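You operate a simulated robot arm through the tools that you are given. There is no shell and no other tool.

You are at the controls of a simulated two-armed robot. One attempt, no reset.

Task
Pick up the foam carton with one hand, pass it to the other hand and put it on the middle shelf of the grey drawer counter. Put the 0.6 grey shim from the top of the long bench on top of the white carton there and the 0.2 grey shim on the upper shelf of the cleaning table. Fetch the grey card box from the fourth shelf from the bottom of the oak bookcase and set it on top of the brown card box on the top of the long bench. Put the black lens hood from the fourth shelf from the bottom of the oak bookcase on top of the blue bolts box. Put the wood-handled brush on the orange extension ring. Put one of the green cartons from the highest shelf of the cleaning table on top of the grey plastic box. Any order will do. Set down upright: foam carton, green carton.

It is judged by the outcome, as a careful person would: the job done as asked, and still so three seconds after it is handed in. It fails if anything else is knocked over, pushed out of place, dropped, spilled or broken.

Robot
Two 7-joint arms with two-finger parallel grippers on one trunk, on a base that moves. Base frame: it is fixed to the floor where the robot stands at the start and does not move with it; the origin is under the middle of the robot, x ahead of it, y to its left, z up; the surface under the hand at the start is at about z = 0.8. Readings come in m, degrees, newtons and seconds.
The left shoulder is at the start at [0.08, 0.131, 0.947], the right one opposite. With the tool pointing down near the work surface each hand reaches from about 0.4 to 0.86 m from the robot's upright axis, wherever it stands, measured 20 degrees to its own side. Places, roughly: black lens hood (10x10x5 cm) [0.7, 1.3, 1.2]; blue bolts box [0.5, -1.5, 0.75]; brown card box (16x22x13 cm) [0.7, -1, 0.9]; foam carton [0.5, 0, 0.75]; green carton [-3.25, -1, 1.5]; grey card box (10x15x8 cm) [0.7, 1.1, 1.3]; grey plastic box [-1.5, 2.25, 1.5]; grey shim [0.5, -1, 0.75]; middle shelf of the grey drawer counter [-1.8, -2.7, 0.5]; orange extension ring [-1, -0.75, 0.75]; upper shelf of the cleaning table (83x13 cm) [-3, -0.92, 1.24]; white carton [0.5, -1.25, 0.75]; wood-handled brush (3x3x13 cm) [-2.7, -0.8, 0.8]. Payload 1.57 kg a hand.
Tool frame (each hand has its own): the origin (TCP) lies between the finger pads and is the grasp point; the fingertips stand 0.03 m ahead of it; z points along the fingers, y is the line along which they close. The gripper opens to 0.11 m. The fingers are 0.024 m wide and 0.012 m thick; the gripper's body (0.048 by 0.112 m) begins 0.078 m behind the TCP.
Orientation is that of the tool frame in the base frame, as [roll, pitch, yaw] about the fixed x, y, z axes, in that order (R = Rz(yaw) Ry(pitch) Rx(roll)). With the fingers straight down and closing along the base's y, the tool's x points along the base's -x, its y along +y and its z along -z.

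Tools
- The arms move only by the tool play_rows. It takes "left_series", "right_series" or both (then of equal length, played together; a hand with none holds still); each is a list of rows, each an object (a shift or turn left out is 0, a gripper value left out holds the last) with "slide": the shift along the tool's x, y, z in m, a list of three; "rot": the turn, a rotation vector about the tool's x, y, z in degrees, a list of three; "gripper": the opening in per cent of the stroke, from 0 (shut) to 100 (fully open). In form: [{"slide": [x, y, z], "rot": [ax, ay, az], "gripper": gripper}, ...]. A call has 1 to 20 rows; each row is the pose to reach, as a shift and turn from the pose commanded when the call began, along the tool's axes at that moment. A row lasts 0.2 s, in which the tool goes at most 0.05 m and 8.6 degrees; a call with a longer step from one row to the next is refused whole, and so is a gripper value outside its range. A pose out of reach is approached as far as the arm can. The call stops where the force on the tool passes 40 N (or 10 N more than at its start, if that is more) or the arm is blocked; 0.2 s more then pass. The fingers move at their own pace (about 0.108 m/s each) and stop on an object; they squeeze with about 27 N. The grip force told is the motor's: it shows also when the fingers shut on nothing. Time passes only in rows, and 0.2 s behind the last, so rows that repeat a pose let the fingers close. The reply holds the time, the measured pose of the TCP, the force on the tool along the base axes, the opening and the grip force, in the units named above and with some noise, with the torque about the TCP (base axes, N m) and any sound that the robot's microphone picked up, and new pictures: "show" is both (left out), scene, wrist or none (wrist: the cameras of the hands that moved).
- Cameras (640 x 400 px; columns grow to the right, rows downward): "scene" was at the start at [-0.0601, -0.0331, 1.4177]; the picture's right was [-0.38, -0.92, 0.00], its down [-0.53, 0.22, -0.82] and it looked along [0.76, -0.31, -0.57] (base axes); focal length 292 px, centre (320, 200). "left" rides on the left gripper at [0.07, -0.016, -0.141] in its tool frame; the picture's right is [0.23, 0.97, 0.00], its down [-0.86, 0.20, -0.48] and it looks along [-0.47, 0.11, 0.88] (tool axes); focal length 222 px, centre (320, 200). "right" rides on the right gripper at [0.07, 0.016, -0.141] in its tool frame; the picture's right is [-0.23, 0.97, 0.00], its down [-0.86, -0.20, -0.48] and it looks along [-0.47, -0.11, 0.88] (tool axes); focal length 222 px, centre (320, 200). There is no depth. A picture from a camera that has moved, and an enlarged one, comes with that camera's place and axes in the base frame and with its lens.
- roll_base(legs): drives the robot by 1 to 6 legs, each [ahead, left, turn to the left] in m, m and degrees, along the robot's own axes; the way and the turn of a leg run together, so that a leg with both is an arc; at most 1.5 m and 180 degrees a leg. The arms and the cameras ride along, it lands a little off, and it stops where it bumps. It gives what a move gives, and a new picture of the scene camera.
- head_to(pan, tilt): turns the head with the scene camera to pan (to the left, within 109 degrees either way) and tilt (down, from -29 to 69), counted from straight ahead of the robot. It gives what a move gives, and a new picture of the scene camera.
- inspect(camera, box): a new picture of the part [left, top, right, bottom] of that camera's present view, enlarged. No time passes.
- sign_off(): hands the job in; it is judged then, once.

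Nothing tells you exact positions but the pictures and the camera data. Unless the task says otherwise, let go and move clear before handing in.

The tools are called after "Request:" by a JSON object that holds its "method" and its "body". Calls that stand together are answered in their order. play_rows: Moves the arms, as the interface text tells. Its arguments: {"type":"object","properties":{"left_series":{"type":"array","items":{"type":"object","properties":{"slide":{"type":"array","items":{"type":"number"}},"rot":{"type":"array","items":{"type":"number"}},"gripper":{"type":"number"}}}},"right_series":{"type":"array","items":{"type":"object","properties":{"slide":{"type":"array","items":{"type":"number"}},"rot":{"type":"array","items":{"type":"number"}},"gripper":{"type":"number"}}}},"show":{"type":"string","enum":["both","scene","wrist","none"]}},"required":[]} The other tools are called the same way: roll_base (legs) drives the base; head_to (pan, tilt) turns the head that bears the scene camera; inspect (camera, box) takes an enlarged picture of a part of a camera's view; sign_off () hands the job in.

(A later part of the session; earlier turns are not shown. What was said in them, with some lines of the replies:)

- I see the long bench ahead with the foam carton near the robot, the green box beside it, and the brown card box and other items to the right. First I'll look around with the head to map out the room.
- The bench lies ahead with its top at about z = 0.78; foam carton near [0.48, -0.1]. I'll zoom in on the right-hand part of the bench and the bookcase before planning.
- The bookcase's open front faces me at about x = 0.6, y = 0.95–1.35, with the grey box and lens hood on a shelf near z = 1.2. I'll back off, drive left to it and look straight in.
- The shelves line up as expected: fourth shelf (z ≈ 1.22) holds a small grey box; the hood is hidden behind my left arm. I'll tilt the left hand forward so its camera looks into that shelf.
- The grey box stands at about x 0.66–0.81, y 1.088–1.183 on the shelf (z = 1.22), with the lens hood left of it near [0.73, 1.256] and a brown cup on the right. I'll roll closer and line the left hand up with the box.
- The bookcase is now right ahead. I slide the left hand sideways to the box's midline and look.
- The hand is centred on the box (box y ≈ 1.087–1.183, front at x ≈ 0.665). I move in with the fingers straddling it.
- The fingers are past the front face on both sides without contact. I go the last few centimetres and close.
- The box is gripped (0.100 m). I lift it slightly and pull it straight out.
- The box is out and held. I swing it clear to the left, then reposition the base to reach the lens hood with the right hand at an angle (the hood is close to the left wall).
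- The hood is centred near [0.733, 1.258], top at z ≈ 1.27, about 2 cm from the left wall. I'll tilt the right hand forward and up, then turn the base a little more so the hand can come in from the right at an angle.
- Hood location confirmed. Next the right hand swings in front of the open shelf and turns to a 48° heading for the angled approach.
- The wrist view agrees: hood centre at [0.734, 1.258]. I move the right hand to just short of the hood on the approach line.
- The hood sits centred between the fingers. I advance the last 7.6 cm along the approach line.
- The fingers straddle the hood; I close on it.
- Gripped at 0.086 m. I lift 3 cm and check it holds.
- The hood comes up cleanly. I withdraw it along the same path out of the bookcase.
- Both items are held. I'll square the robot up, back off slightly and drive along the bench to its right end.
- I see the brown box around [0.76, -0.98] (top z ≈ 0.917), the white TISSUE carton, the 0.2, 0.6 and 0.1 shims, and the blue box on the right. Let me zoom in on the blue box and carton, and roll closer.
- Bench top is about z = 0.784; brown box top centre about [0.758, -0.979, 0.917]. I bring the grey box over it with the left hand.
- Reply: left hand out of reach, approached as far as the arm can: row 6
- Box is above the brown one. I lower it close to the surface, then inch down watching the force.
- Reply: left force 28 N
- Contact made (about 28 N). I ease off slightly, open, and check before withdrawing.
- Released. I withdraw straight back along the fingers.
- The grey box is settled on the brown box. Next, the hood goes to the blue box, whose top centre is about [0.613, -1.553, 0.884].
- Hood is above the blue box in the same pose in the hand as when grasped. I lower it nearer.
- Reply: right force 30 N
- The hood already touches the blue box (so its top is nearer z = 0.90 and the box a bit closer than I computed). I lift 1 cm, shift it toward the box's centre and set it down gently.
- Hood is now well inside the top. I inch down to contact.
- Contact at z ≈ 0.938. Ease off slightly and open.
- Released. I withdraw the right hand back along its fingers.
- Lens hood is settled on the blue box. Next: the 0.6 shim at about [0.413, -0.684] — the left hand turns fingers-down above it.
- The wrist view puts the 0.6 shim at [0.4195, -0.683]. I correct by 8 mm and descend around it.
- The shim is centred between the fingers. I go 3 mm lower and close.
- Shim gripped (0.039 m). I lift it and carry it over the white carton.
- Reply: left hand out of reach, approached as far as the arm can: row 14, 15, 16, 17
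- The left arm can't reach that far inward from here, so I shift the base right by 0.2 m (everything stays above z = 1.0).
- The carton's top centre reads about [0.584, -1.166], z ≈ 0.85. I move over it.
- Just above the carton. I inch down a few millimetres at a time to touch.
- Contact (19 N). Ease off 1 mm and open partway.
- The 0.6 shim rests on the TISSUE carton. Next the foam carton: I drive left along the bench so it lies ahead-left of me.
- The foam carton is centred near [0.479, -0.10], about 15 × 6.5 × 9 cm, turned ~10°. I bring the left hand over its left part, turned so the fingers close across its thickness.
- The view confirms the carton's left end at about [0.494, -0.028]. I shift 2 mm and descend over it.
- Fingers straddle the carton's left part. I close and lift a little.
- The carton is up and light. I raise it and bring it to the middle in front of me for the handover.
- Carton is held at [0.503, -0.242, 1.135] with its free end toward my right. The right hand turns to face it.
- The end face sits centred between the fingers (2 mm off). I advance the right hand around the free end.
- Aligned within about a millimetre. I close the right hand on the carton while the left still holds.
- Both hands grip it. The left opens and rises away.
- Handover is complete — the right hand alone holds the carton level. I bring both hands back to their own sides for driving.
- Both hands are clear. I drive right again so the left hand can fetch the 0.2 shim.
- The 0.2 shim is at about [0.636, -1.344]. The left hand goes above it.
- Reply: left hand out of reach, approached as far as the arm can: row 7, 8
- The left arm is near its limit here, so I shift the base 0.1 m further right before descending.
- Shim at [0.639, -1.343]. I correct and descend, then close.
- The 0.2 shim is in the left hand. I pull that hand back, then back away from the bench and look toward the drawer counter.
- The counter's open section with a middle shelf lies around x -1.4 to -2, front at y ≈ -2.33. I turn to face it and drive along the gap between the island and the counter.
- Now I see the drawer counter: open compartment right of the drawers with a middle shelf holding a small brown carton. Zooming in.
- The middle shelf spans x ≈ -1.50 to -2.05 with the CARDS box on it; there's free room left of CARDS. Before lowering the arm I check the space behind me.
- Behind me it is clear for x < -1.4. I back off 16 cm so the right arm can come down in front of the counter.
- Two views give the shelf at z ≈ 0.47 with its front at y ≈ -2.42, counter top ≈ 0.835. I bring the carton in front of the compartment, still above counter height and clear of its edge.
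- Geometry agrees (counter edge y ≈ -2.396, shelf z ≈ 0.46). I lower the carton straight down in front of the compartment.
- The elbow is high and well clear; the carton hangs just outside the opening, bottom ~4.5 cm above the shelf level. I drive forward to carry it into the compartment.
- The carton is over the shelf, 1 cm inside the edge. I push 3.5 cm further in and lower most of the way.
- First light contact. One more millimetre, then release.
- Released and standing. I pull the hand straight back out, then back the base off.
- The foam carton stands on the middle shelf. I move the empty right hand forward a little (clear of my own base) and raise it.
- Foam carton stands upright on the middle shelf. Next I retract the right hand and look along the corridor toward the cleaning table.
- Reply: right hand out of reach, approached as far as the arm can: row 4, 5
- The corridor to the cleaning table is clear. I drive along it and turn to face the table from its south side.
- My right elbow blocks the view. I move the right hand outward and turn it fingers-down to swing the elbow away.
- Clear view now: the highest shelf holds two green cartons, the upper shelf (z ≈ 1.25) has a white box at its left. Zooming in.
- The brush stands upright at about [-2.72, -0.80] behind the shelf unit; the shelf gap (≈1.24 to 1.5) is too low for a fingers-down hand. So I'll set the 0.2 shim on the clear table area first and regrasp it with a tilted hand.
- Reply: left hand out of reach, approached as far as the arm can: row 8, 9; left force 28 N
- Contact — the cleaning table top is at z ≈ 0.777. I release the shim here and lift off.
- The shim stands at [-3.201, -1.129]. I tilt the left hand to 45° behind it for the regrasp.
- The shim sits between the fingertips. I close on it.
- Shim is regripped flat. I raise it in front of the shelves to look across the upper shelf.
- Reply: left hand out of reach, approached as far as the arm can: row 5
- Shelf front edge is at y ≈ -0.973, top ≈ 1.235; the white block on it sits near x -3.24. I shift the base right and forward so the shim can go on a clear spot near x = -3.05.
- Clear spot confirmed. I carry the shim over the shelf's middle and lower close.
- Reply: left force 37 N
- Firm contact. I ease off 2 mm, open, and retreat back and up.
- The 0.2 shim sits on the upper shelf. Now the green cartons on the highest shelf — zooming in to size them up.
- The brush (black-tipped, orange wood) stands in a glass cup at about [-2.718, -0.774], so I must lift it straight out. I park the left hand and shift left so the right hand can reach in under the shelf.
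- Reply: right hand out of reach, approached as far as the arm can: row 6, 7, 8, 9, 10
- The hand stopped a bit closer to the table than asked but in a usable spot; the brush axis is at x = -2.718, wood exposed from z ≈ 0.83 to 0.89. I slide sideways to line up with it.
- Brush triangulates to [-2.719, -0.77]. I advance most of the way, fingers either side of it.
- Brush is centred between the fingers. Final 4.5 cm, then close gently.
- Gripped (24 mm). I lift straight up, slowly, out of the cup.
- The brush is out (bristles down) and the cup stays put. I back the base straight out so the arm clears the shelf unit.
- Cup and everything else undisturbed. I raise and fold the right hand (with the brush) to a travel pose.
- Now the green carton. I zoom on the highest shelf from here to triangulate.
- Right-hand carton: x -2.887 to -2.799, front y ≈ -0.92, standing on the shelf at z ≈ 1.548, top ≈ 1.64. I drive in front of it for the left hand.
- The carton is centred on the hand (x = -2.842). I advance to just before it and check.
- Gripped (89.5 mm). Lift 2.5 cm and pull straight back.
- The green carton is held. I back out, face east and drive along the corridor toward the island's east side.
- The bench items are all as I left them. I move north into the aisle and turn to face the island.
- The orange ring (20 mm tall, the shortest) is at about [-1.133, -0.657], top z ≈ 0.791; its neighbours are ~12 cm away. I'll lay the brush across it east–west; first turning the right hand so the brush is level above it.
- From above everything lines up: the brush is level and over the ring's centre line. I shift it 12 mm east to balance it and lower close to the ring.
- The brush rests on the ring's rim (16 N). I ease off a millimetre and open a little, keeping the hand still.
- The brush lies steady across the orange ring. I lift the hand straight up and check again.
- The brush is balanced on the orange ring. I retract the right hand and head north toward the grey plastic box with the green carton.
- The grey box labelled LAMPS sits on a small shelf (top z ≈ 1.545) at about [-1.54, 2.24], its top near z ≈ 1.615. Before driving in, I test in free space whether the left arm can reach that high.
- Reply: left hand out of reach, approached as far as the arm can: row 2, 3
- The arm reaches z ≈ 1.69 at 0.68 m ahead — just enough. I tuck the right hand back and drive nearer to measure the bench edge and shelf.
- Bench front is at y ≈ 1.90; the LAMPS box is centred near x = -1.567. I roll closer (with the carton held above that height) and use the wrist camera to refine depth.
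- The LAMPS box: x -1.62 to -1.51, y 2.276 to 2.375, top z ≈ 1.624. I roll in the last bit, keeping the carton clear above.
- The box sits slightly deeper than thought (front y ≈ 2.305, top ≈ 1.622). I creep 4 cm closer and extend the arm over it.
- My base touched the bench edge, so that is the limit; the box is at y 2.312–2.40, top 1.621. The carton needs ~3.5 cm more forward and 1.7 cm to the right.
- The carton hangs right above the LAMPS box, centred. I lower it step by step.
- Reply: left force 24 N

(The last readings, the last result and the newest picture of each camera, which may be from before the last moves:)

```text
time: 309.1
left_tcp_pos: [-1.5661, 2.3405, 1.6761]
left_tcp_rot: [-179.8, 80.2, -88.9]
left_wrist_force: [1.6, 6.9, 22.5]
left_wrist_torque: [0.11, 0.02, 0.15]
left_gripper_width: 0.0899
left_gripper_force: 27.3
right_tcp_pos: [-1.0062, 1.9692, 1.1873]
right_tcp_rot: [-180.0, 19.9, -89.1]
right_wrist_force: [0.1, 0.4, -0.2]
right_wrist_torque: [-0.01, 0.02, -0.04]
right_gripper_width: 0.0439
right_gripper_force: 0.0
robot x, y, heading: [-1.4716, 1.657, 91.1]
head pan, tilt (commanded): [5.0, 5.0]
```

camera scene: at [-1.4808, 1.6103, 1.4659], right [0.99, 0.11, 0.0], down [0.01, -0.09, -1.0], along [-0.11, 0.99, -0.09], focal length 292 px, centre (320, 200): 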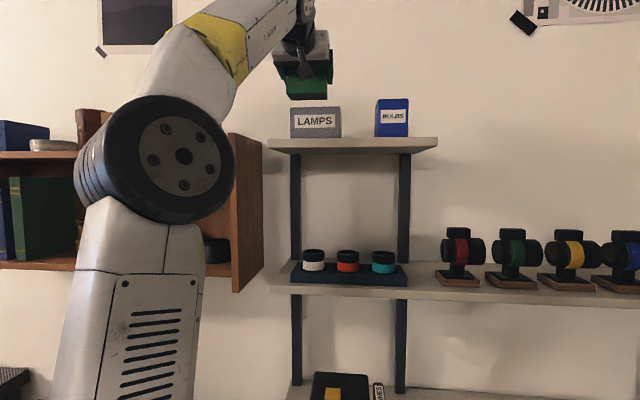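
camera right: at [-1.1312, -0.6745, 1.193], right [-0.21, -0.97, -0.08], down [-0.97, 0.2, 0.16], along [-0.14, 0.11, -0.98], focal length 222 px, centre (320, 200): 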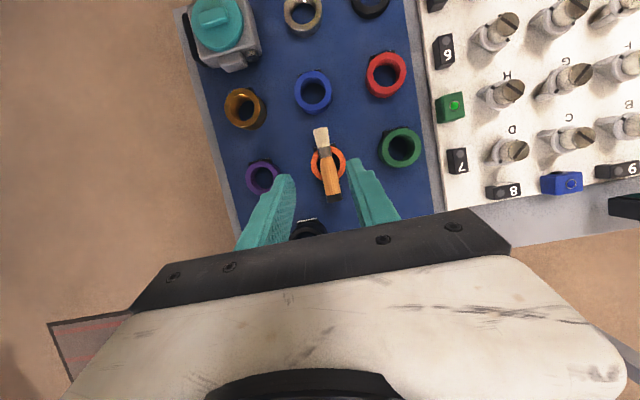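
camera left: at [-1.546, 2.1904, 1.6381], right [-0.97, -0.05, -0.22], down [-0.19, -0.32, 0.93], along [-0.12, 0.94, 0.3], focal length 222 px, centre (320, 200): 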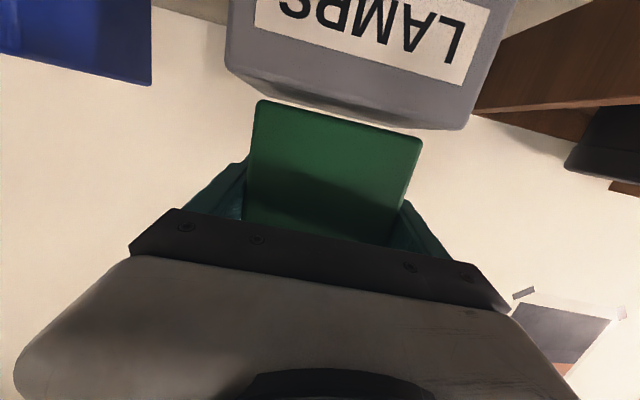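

Contact (22 N). I ease off slightly and open.

Request:
{"method": "play_rows", "body": {"left_series": [{"slide": [-0.0018, 0, -0.0003]}, {"slide": [-0.0018, 0, -0.0003], "gripper": 100}, {"slide": [-0.0018, 0, -0.0003], "gripper": 100}, {"slide": [-0.0018, 0, -0.0003], "gripper": 100}], "show": "wrist"}}

Request:
{"method": "inspect", "body": {"camera": "scene", "box": [260, 60, 400, 160]}}

```text
time: 310.1
left_tcp_pos: [-1.5641, 2.3416, 1.6739]
left_tcp_rot: [179.9, 79.8, -89.3]
left_wrist_force: [1.2, 0.4, 0.4]
left_wrist_torque: [0.01, -0.03, 0.0]
left_gripper_width: 0.1102
left_gripper_force: 0.1
right_tcp_pos: [-1.0059, 1.9699, 1.1866]
right_tcp_rot: [180.0, 20.0, -89.1]
right_wrist_force: [0.9, 0.9, 0.4]
right_wrist_torque: [-0.01, -0.02, 0.02]
right_gripper_width: 0.0441
right_gripper_force: 0.0
robot x, y, heading: [-1.4717, 1.6611, 91.1]
head pan, tilt (commanded): [5.0, 5.0]
camera left: at [-1.5458, 2.1908, 1.63], right [-0.97, -0.05, -0.22], down [-0.19, -0.32, 0.93], along [-0.12, 0.94, 0.3], focal length 222 px, centre (320, 200)
```

left: 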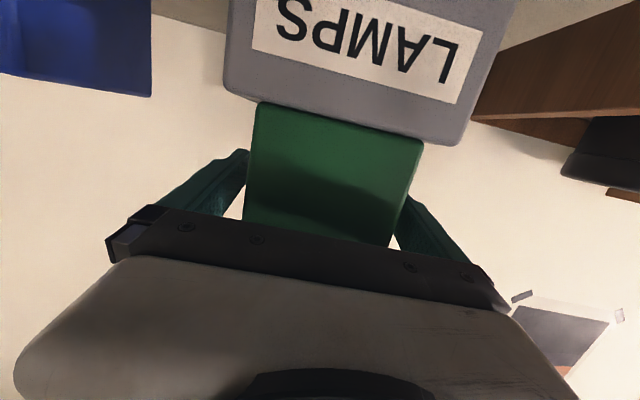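

```text
4.00 times, centred on (330, 110) of scene
camera zoom: at [-1.4806, 1.6099, 1.4659], right [0.99, 0.11, 0.0], down [0.01, -0.09, -1.0], along [-0.11, 0.99, -0.09], focal length 1168 px, centre (280, 560)
```

zoom: 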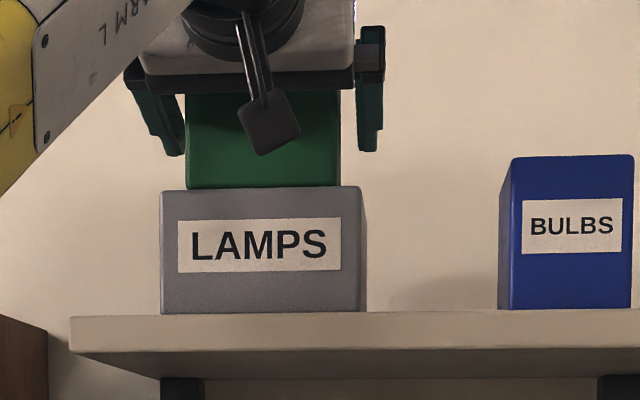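

The carton stands on the LAMPS box. I withdraw the hand straight back.

Request:
{"method": "play_rows", "body": {"left_series": [{"slide": [0.0018, 0, -0.0098]}, {"slide": [0.0053, 0, -0.0295]}, {"slide": [0.0106, 0, -0.059]}, {"slide": [0.0177, 0, -0.0984]}, {"slide": [0.0248, 0, -0.1378]}, {"slide": [0.0319, 0, -0.1771]}, {"slide": [0.0354, 0, -0.1968]}, {"slide": [0.0354, 0, -0.1968]}], "show": "both"}}

Request:
{"method": "inspect", "body": {"camera": "scene", "box": [260, 40, 420, 160]}}

Request:
{"method": "inspect", "body": {"camera": "left", "box": [180, 0, 460, 200]}}

```text
time: 311.9
left_tcp_pos: [-1.5627, 2.1403, 1.6748]
left_tcp_rot: [-180.0, 79.9, -89.2]
left_wrist_force: [-1.0, 0.4, -0.7]
left_wrist_torque: [-0.03, 0.0, -0.01]
left_gripper_width: 0.1098
left_gripper_force: 0.1
right_tcp_pos: [-1.005, 1.9699, 1.1862]
right_tcp_rot: [-180.0, 19.8, -89.1]
right_wrist_force: [0.3, -0.6, 0.4]
right_wrist_torque: [-0.03, 0.03, 0.01]
right_gripper_width: 0.0438
right_gripper_force: 0.1
robot x, y, heading: [-1.4708, 1.6568, 91.2]
head pan, tilt (commanded): [5.0, 5.0]
camera scene: at [-1.481, 1.6098, 1.4659], right [0.99, 0.11, 0.0], down [0.01, -0.09, -1.0], along [-0.11, 0.99, -0.09], focal length 292 px, centre (320, 200)
camera left: at [-1.5431, 1.9898, 1.6301], right [-0.97, -0.05, -0.22], down [-0.19, -0.32, 0.93], along [-0.12, 0.94, 0.3], focal length 222 px, centre (320, 200)
```

scene: 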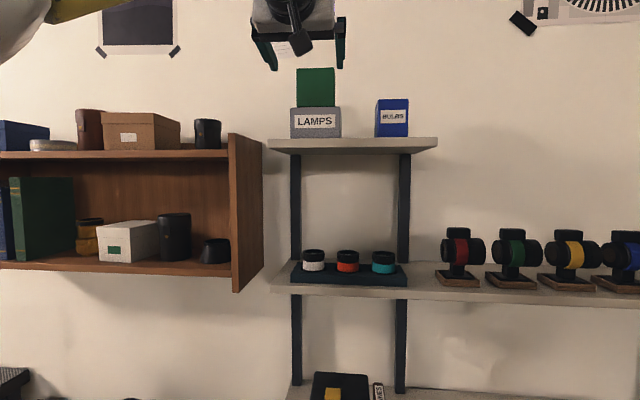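
left: 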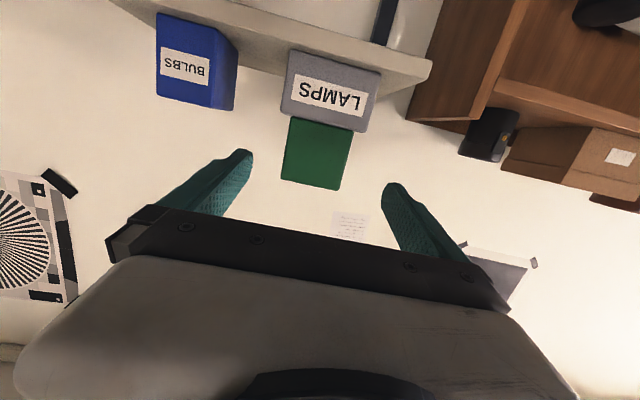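

```text
3.33 times, centred on (340, 100) of scene
camera zoom: at [-1.481, 1.6098, 1.4659], right [0.99, 0.11, 0.0], down [0.01, -0.09, -1.0], along [-0.11, 0.99, -0.09], focal length 974 px, centre (253, 533)
```

zoom: 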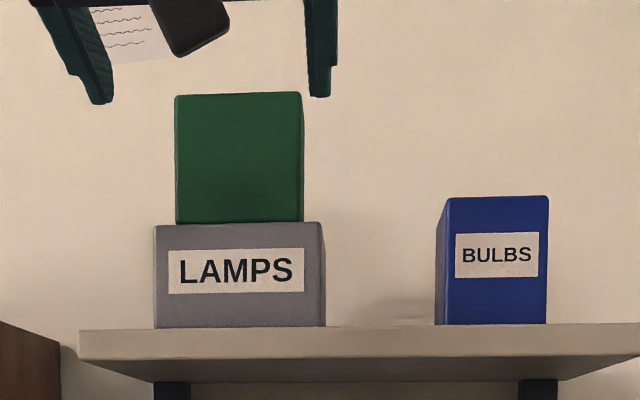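

```text
2.00 times, centred on (320, 100) of left
camera zoom: at [-1.5431, 1.9898, 1.6301], right [-0.97, -0.05, -0.22], down [-0.19, -0.32, 0.93], along [-0.12, 0.94, 0.3], focal length 444 px, centre (320, 400)
```

zoom: 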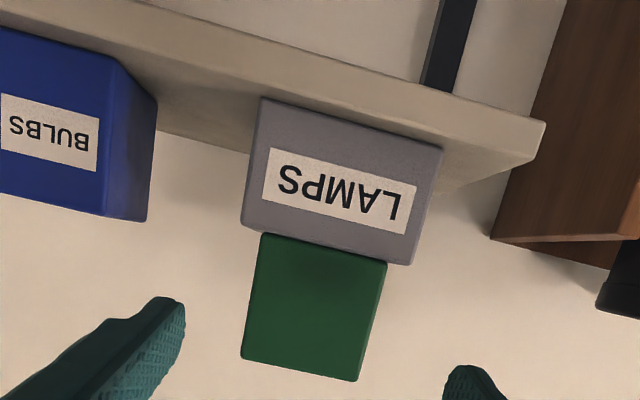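

The green carton stands upright on the LAMPS box. I back away from the bench and take a final look around before handing in.

Request:
{"method": "roll_base", "body": {"legs": [[-0.5, 0, 0]]}}

Request:
{"method": "inspect", "body": {"camera": "scene", "box": [240, 60, 480, 230]}}

Request:
{"method": "head_to", "body": {"pan": 5, "tilt": 35}}

```text
time: 314.8
left_tcp_pos: [-1.5527, 1.6382, 1.6737]
left_tcp_rot: [179.9, 79.8, -89.1]
left_wrist_force: [-0.2, -0.3, -0.5]
left_wrist_torque: [0.02, -0.04, -0.01]
left_gripper_width: 0.1098
left_gripper_force: 0.1
right_tcp_pos: [-0.9964, 1.4693, 1.1874]
right_tcp_rot: [-179.9, 19.8, -89.0]
right_wrist_force: [0.1, -0.3, 0.4]
right_wrist_torque: [-0.04, -0.02, -0.03]
right_gripper_width: 0.0441
right_gripper_force: 0.0
robot x, y, heading: [-1.4617, 1.1566, 91.2]
head pan, tilt (commanded): [5.0, 5.0]
camera scene: at [-1.4705, 1.1089, 1.4659], right [0.99, 0.11, 0.0], down [0.01, -0.09, -1.0], along [-0.11, 0.99, -0.09], focal length 292 px, centre (320, 200)
```

scene: 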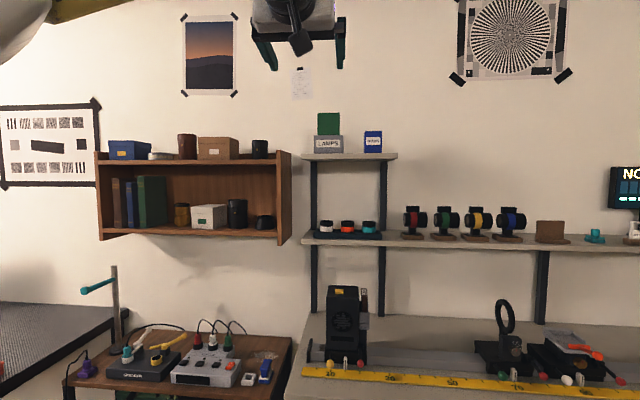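

```text
2.35 times, centred on (360, 145) of scene
camera zoom: at [-1.4705, 1.1089, 1.4659], right [0.99, 0.11, 0.0], down [0.01, -0.09, -1.0], along [-0.11, 0.99, -0.09], focal length 687 px, centre (226, 329)
```

zoom: 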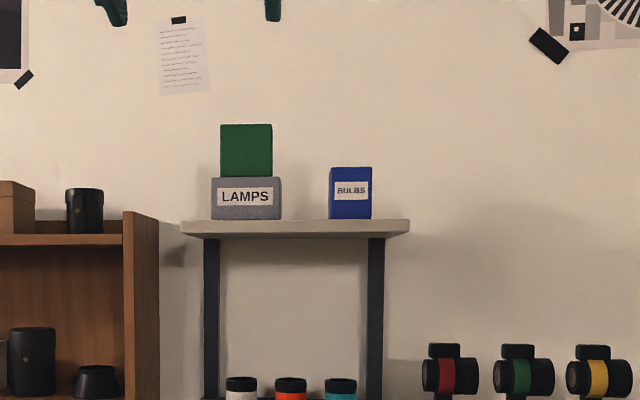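

```text
time: 315.8
left_tcp_pos: [-1.5521, 1.6387, 1.6727]
left_tcp_rot: [180.0, 79.8, -89.1]
left_wrist_force: [0.1, 0.1, -0.6]
left_wrist_torque: [0.0, -0.04, -0.03]
left_gripper_width: 0.1098
left_gripper_force: 0.1
right_tcp_pos: [-0.9955, 1.4693, 1.187]
right_tcp_rot: [-179.9, 19.9, -89.0]
right_wrist_force: [-1.1, -0.4, -0.6]
right_wrist_torque: [-0.01, -0.01, -0.04]
right_gripper_width: 0.0441
right_gripper_force: 0.0
robot x, y, heading: [-1.4619, 1.1597, 91.0]
head pan, tilt (commanded): [5.0, 35.0]
camera scene: at [-1.4701, 1.1051, 1.4178], right [0.99, 0.11, 0.0], down [0.06, -0.57, -0.82], along [-0.09, 0.81, -0.57], focal length 292 px, centre (320, 200)
```

scene: 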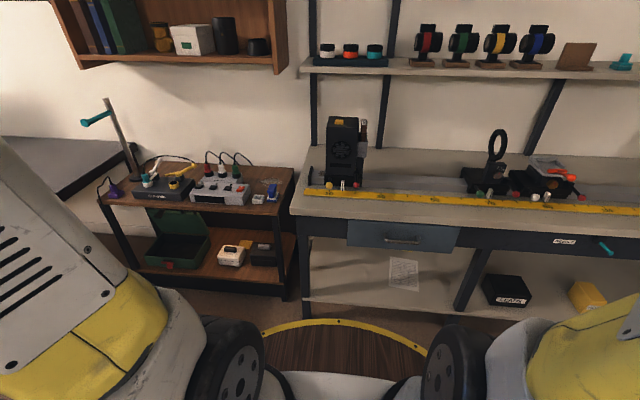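

All good here. One last check on the brush from across the room.

Request:
{"method": "roll_base", "body": {"legs": [[-0.3, 0, 0], [0, 0, -90]]}}

Request:
{"method": "head_to", "body": {"pan": -85, "tilt": 22}}

```text
time: 321.6
left_tcp_pos: [-0.9723, 0.9457, 1.6739]
left_tcp_rot: [179.9, 79.8, -179.2]
left_wrist_force: [-0.7, -0.5, 0.0]
left_wrist_torque: [-0.02, 0.01, -0.03]
left_gripper_width: 0.1099
left_gripper_force: 0.0
right_tcp_pos: [-1.1432, 0.3906, 1.1868]
right_tcp_rot: [179.9, 20.0, -179.0]
right_wrist_force: [-0.2, -0.1, 0.3]
right_wrist_torque: [0.0, -0.02, 0.0]
right_gripper_width: 0.044
right_gripper_force: 0.2
robot x, y, heading: [-1.458, 0.8548, 1.0]
head pan, tilt (commanded): [5.0, 35.0]
camera scene: at [-1.5094, 0.864, 1.4177], right [0.11, -0.99, 0.0], down [-0.57, -0.06, -0.82], along [0.81, 0.09, -0.57], focal length 292 px, centre (320, 200)
```

scene: 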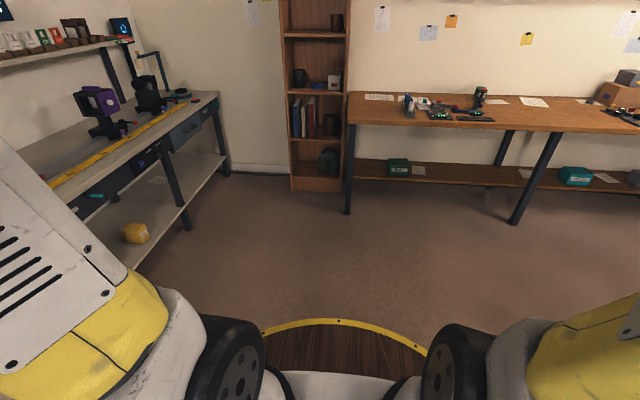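

```text
time: 323.3
left_tcp_pos: [-0.9726, 0.9461, 1.6734]
left_tcp_rot: [179.9, 79.9, -179.2]
left_wrist_force: [0.9, -0.9, -0.3]
left_wrist_torque: [-0.01, -0.01, 0.02]
left_gripper_width: 0.1097
left_gripper_force: 0.0
right_tcp_pos: [-1.1435, 0.39, 1.1855]
right_tcp_rot: [-180.0, 19.9, -179.0]
right_wrist_force: [-0.3, -0.8, -0.8]
right_wrist_torque: [0.03, -0.02, 0.0]
right_gripper_width: 0.0442
right_gripper_force: 0.0
robot x, y, heading: [-1.4568, 0.8555, 1.1]
head pan, tilt (commanded): [-85.0, 22.0]
camera scene: at [-1.587, 0.7623, 1.4383], right [-0.99, -0.11, 0.0], down [-0.04, 0.37, -0.93], along [0.1, -0.92, -0.37], focal length 292 px, centre (320, 200)
```

scene: 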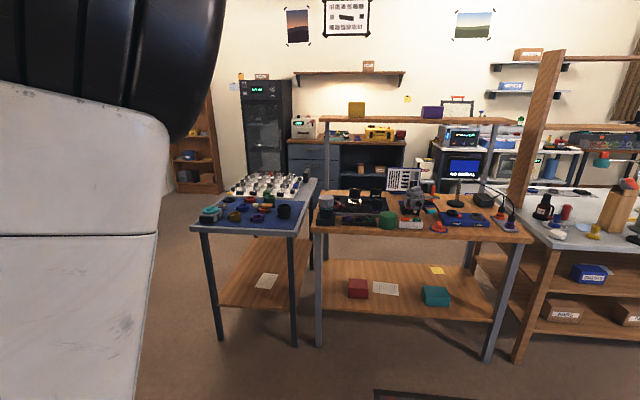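

Request:
{"method": "inspect", "body": {"camera": "scene", "box": [185, 160, 315, 240]}}

Request:
{"method": "inspect", "body": {"camera": "scene", "box": [480, 90, 640, 250]}}

```text
4.92 times, centred on (250, 200) of scene
camera zoom: at [-1.587, 0.7623, 1.4383], right [-0.99, -0.11, 0.0], down [-0.04, 0.37, -0.93], along [0.1, -0.92, -0.37], focal length 1438 px, centre (665, 200)
```

zoom: 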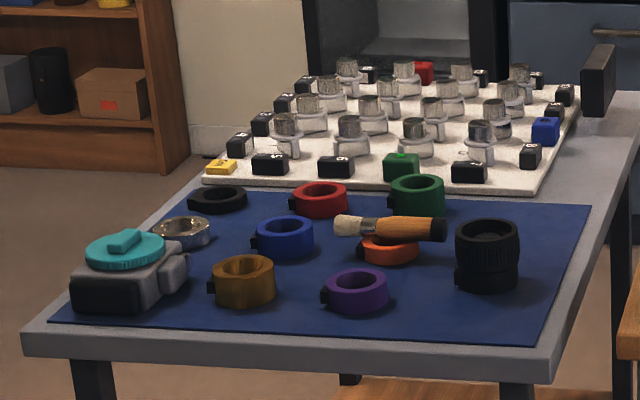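

```text
2.50 times, centred on (560, 170) of scene
camera zoom: at [-1.587, 0.7623, 1.4383], right [-0.99, -0.11, 0.0], down [-0.04, 0.37, -0.93], along [0.1, -0.92, -0.37], focal length 730 px, centre (-280, 275)
```

zoom: 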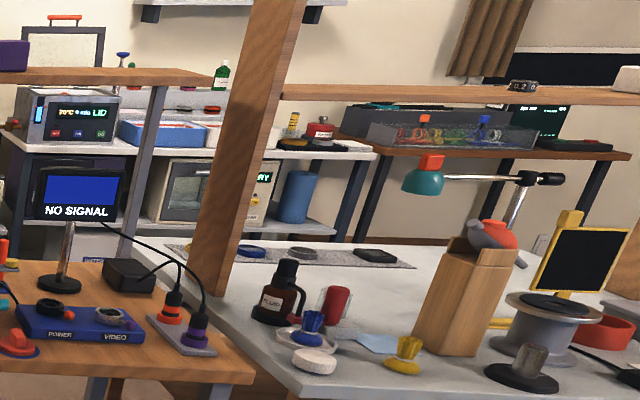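

Everything checks out in these last views: the brush lies across the orange ring, the 0.2 shim is on the upper shelf, and the items I can still see are as I left them. Both hands are empty and clear, so I hand the job in.

Request:
{"method": "sign_off", "body": {}}

```text
The job is handed in.
```

I finished every item and handed the job in. I checked each placement by camera after letting go, and both hands are empty and clear.

| Item | Where it is now |
|---|---|
| Foam carton | Picked up with the left hand, passed to the right, standing upright on the middle shelf of the grey drawer counter |
| 0.6 grey shim | On top of the white TISSUE carton on the long bench |
| 0.2 grey shim | On the upper shelf of the cleaning table |
| Grey card box | On top of the brown card box on the long bench |
| Black lens hood | On top of the blue box on the bench, which I took to be the bolts box from its position (I could see no label) |
| Wood-handled brush | Lying across the orange extension ring, near its centre |
| Green carton | Upright on the grey plastic box marked LAMPS |

- **Shim put down once:** the gap between the cleaning-table shelves was too low for a straight-down hand. I set the 0.2 shim on the table top for a moment and picked it up again at an angle.
- **Light bump:** while placing the green carton, my base touched the front edge of the bench under the LAMPS shelf. Nothing on that bench looked moved afterwards.
- **Glass cup:** the brush had been standing in a clear glass cup. The cup stayed upright when I lifted the brush out, but I couldn't pick it out in my last look across the room.
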